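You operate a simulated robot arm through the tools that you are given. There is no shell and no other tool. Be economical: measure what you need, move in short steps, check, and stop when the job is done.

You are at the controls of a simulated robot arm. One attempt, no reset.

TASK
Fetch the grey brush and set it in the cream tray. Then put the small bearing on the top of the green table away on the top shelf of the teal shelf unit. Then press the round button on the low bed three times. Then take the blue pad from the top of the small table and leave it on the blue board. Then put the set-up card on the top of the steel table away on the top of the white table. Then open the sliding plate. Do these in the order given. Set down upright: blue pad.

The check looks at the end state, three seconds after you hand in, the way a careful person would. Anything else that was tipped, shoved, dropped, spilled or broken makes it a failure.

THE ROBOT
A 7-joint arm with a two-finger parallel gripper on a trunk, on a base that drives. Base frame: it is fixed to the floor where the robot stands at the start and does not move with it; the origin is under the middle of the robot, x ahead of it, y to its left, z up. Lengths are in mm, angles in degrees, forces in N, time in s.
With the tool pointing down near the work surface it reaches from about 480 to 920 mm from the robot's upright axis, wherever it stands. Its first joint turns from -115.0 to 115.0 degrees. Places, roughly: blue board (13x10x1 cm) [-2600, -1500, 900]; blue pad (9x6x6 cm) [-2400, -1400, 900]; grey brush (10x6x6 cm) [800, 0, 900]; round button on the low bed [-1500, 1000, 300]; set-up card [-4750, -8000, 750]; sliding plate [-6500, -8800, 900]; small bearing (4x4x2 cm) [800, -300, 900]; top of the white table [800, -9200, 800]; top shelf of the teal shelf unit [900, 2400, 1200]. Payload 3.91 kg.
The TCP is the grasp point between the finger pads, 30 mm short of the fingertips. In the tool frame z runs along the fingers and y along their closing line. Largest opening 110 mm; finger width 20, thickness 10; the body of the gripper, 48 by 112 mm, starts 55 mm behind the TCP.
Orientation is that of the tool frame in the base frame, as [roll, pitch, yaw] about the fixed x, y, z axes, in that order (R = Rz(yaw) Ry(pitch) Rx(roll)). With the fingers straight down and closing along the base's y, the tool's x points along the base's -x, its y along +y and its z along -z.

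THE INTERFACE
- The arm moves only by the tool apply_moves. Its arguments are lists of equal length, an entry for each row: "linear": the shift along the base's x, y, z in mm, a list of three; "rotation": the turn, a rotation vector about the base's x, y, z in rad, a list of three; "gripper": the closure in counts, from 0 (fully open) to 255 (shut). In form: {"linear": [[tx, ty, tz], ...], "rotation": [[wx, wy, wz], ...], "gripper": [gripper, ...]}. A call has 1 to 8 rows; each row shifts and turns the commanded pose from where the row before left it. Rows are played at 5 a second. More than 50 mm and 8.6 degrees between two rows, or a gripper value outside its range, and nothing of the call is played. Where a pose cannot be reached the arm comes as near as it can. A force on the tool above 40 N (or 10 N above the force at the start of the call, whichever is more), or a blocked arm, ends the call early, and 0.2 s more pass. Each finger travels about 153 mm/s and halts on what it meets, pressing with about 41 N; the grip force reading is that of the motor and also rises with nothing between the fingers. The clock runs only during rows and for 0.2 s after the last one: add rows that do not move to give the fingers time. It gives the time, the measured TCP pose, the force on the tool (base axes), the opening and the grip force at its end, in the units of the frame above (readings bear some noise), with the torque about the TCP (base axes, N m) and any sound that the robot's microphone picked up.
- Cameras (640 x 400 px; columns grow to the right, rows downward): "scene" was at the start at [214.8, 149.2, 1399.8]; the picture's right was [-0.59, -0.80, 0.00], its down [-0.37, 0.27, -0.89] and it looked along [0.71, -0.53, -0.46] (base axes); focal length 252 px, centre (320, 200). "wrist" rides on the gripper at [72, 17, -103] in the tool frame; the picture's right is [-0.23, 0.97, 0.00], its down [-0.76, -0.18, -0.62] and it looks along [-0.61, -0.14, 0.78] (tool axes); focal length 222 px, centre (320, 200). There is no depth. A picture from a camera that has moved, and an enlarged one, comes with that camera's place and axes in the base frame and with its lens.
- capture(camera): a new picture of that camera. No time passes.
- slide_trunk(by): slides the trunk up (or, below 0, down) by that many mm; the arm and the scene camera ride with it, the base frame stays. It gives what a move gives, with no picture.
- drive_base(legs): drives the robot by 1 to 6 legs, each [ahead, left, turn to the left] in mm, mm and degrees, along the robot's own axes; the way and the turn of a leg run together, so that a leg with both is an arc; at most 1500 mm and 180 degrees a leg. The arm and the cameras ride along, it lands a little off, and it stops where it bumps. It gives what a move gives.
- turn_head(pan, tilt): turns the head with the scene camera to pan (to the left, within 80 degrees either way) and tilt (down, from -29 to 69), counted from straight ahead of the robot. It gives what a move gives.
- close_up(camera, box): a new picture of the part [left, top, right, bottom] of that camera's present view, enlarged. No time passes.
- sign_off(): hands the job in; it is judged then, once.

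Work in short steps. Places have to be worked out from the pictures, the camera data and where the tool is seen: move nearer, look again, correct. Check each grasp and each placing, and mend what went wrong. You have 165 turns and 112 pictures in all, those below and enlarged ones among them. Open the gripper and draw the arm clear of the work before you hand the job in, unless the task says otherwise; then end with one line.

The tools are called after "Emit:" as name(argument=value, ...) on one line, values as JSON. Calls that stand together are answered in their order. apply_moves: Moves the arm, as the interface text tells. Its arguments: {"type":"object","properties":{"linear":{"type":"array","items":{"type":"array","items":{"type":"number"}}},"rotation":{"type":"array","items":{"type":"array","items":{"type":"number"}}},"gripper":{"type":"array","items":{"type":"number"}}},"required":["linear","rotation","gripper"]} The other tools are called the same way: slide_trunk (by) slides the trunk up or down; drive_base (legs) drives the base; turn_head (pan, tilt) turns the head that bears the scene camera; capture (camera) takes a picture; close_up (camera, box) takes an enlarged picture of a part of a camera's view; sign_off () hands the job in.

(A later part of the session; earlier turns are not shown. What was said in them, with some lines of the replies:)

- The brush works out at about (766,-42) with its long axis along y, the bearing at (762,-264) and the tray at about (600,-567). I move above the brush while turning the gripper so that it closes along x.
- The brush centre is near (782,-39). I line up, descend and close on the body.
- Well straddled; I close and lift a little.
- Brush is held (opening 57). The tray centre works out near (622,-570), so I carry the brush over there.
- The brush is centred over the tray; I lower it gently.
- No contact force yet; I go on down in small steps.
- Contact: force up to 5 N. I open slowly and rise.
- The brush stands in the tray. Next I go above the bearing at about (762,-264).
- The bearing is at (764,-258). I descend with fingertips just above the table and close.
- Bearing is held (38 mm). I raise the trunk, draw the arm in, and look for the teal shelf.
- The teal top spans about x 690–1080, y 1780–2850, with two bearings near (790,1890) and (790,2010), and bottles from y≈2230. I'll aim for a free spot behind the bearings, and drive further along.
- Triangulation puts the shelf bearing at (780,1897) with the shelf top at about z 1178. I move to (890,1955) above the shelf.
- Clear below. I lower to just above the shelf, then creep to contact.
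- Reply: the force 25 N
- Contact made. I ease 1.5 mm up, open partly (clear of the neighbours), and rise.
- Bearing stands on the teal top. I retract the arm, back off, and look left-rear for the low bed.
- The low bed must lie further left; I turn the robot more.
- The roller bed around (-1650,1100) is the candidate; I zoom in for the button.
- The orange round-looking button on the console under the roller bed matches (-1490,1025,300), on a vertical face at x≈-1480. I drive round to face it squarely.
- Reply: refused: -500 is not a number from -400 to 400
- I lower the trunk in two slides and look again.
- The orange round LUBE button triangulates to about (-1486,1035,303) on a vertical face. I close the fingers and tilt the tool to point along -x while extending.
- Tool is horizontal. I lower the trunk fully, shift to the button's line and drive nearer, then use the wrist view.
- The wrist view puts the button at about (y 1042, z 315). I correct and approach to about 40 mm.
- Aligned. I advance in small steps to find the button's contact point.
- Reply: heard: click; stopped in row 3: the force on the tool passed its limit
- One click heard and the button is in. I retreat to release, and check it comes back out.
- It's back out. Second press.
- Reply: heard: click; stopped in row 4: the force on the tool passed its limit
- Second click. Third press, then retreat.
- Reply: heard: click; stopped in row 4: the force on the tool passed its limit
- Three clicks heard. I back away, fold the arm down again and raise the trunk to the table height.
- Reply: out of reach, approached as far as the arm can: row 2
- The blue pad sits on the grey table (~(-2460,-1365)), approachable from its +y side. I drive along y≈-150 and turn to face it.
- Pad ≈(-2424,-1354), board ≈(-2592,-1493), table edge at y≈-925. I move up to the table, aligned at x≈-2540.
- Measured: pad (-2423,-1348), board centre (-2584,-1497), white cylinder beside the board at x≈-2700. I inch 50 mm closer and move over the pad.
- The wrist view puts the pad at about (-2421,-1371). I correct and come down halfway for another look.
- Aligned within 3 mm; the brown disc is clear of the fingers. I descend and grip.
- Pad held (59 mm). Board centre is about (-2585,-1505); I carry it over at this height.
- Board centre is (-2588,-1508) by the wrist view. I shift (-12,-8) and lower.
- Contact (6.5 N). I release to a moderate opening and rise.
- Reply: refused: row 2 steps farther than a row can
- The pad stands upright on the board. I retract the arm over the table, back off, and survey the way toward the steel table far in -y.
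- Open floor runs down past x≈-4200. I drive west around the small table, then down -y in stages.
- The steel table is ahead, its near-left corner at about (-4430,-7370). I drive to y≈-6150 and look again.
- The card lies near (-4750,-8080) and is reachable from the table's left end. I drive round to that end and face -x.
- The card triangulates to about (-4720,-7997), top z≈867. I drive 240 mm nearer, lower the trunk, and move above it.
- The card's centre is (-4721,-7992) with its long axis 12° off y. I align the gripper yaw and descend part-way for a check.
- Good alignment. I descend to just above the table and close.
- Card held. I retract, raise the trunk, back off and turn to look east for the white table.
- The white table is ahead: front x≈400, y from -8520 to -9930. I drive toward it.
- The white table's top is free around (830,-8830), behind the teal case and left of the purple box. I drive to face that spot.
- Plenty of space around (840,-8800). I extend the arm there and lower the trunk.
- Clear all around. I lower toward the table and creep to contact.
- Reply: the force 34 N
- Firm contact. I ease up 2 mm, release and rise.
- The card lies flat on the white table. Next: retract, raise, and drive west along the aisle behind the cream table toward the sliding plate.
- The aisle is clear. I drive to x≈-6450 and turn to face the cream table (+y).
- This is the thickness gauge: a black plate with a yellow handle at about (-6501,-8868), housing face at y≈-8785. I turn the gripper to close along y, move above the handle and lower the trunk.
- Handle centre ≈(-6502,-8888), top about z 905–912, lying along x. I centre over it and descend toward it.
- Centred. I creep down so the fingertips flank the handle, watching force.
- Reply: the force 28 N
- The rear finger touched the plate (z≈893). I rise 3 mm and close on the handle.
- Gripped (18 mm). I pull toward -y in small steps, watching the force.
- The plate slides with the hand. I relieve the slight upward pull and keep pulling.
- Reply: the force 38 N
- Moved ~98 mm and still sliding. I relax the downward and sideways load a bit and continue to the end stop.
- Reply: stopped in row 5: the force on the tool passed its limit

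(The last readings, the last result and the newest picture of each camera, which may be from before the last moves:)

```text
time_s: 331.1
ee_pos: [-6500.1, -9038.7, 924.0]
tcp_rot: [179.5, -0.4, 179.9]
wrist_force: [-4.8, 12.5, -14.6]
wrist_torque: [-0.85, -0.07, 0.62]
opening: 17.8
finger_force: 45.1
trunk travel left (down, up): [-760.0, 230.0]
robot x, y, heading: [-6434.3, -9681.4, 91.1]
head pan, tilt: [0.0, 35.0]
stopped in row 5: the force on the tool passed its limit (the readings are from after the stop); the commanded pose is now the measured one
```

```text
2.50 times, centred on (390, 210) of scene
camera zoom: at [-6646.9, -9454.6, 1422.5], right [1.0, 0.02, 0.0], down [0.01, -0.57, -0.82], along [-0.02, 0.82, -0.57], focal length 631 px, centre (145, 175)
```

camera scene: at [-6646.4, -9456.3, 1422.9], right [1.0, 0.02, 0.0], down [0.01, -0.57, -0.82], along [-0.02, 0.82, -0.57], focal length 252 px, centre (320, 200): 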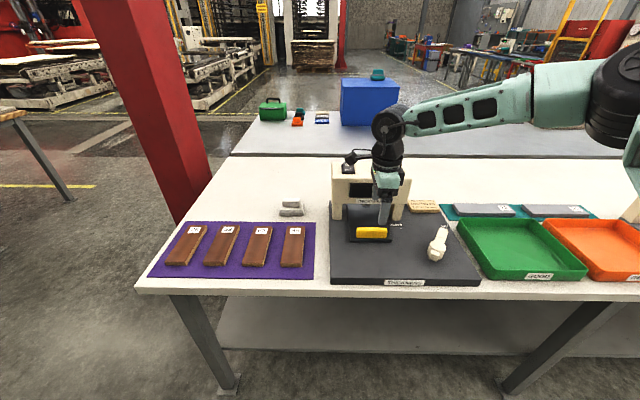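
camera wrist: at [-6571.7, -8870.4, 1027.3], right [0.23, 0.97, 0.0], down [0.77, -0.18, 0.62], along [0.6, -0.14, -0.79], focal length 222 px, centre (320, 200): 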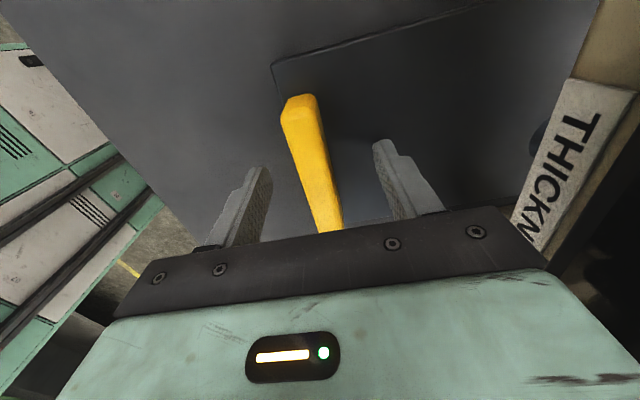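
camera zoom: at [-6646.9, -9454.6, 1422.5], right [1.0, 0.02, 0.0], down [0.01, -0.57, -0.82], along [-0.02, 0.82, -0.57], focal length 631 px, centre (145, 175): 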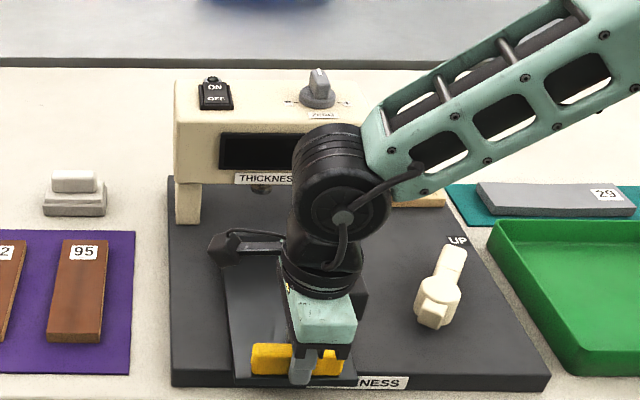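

The end stop is reached after 150 mm of travel. I open the fingers and rise straight up.

Emit:
apply_moves(linear=[[0, 0, 0], [0, 0, 0], [0, 0, 0], [0, 0, 0], [0, 0, 20], [0, 0, 40], [0, 0, 40], [0, 0, 40]], rotation=[[0, 0, 0], [0, 0, 0], [0, 0, 0], [0, 0, 0], [0, 0, 0], [0, 0, 0], [0, 0, 0], [0, 0, 0]], gripper=[200, 160, 110, 90, 60, 30, 0, 0])

Emit:
slide_trunk(by=200)

Emit:
drive_base(legs=[[-250, 0, 0]])

Emit:
capture(camera="scene")

```text
time_s: 332.9
ee_pos: [-6500.2, -9040.9, 1066.5]
tcp_rot: [179.7, -0.4, 179.9]
wrist_force: [-0.5, 0.9, -0.2]
wrist_torque: [-0.05, -0.01, 0.01]
opening: 110.0
finger_force: 0.1
trunk travel left (down, up): [-760.0, 230.0]
robot x, y, heading: [-6438.1, -9683.1, 91.0]
head pan, tilt: [0.0, 35.0]
```

```text
time_s: 335.1
ee_pos: [-6500.8, -9041.0, 1265.4]
tcp_rot: [179.7, -0.4, 179.9]
wrist_force: [-0.4, 0.3, 0.4]
wrist_torque: [0.0, 0.04, 0.0]
opening: 110.0
finger_force: 0.0
trunk travel left (down, up): [-960.0, 30.0]
robot x, y, heading: [-6436.9, -9680.1, 90.9]
head pan, tilt: [0.0, 35.0]
```

```text
time_s: 336.9
ee_pos: [-6494.6, -9285.4, 1264.6]
tcp_rot: [179.7, -0.5, 179.7]
wrist_force: [-0.2, 0.3, -0.2]
wrist_torque: [-0.04, 0.0, -0.02]
opening: 110.0
finger_force: 0.1
trunk travel left (down, up): [-960.0, 30.0]
robot x, y, heading: [-6432.5, -9925.5, 91.0]
head pan, tilt: [0.0, 35.0]
```

```text
32 pictures are left
camera scene: at [-6641.6, -9699.9, 1622.8], right [1.0, 0.02, 0.0], down [0.01, -0.57, -0.82], along [-0.01, 0.82, -0.57], focal length 252 px, centre (320, 200)
```

scene: 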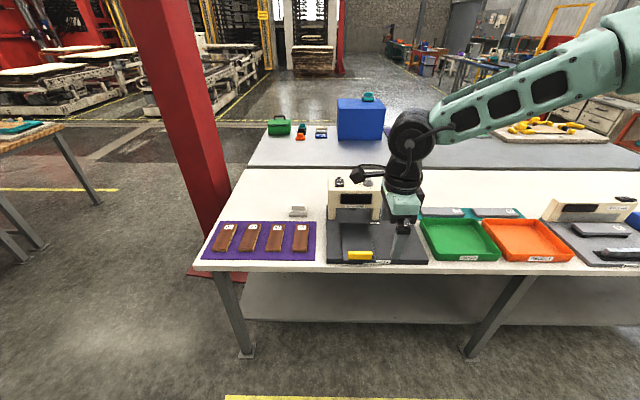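

The plate is fully out, nothing else has been disturbed, the gripper is open and the arm is clear. I hand in.

Emit:
sign_off()

```text
The job is handed in.
```

All six steps were done in the order given, and the job is handed in: the brush is in the cream tray, the bearing on the teal top shelf, and the button was pressed three times with a click each time. The blue pad stands upright on the blue board, the set-up card is on the white table, and the sliding plate is pulled out to its stop.
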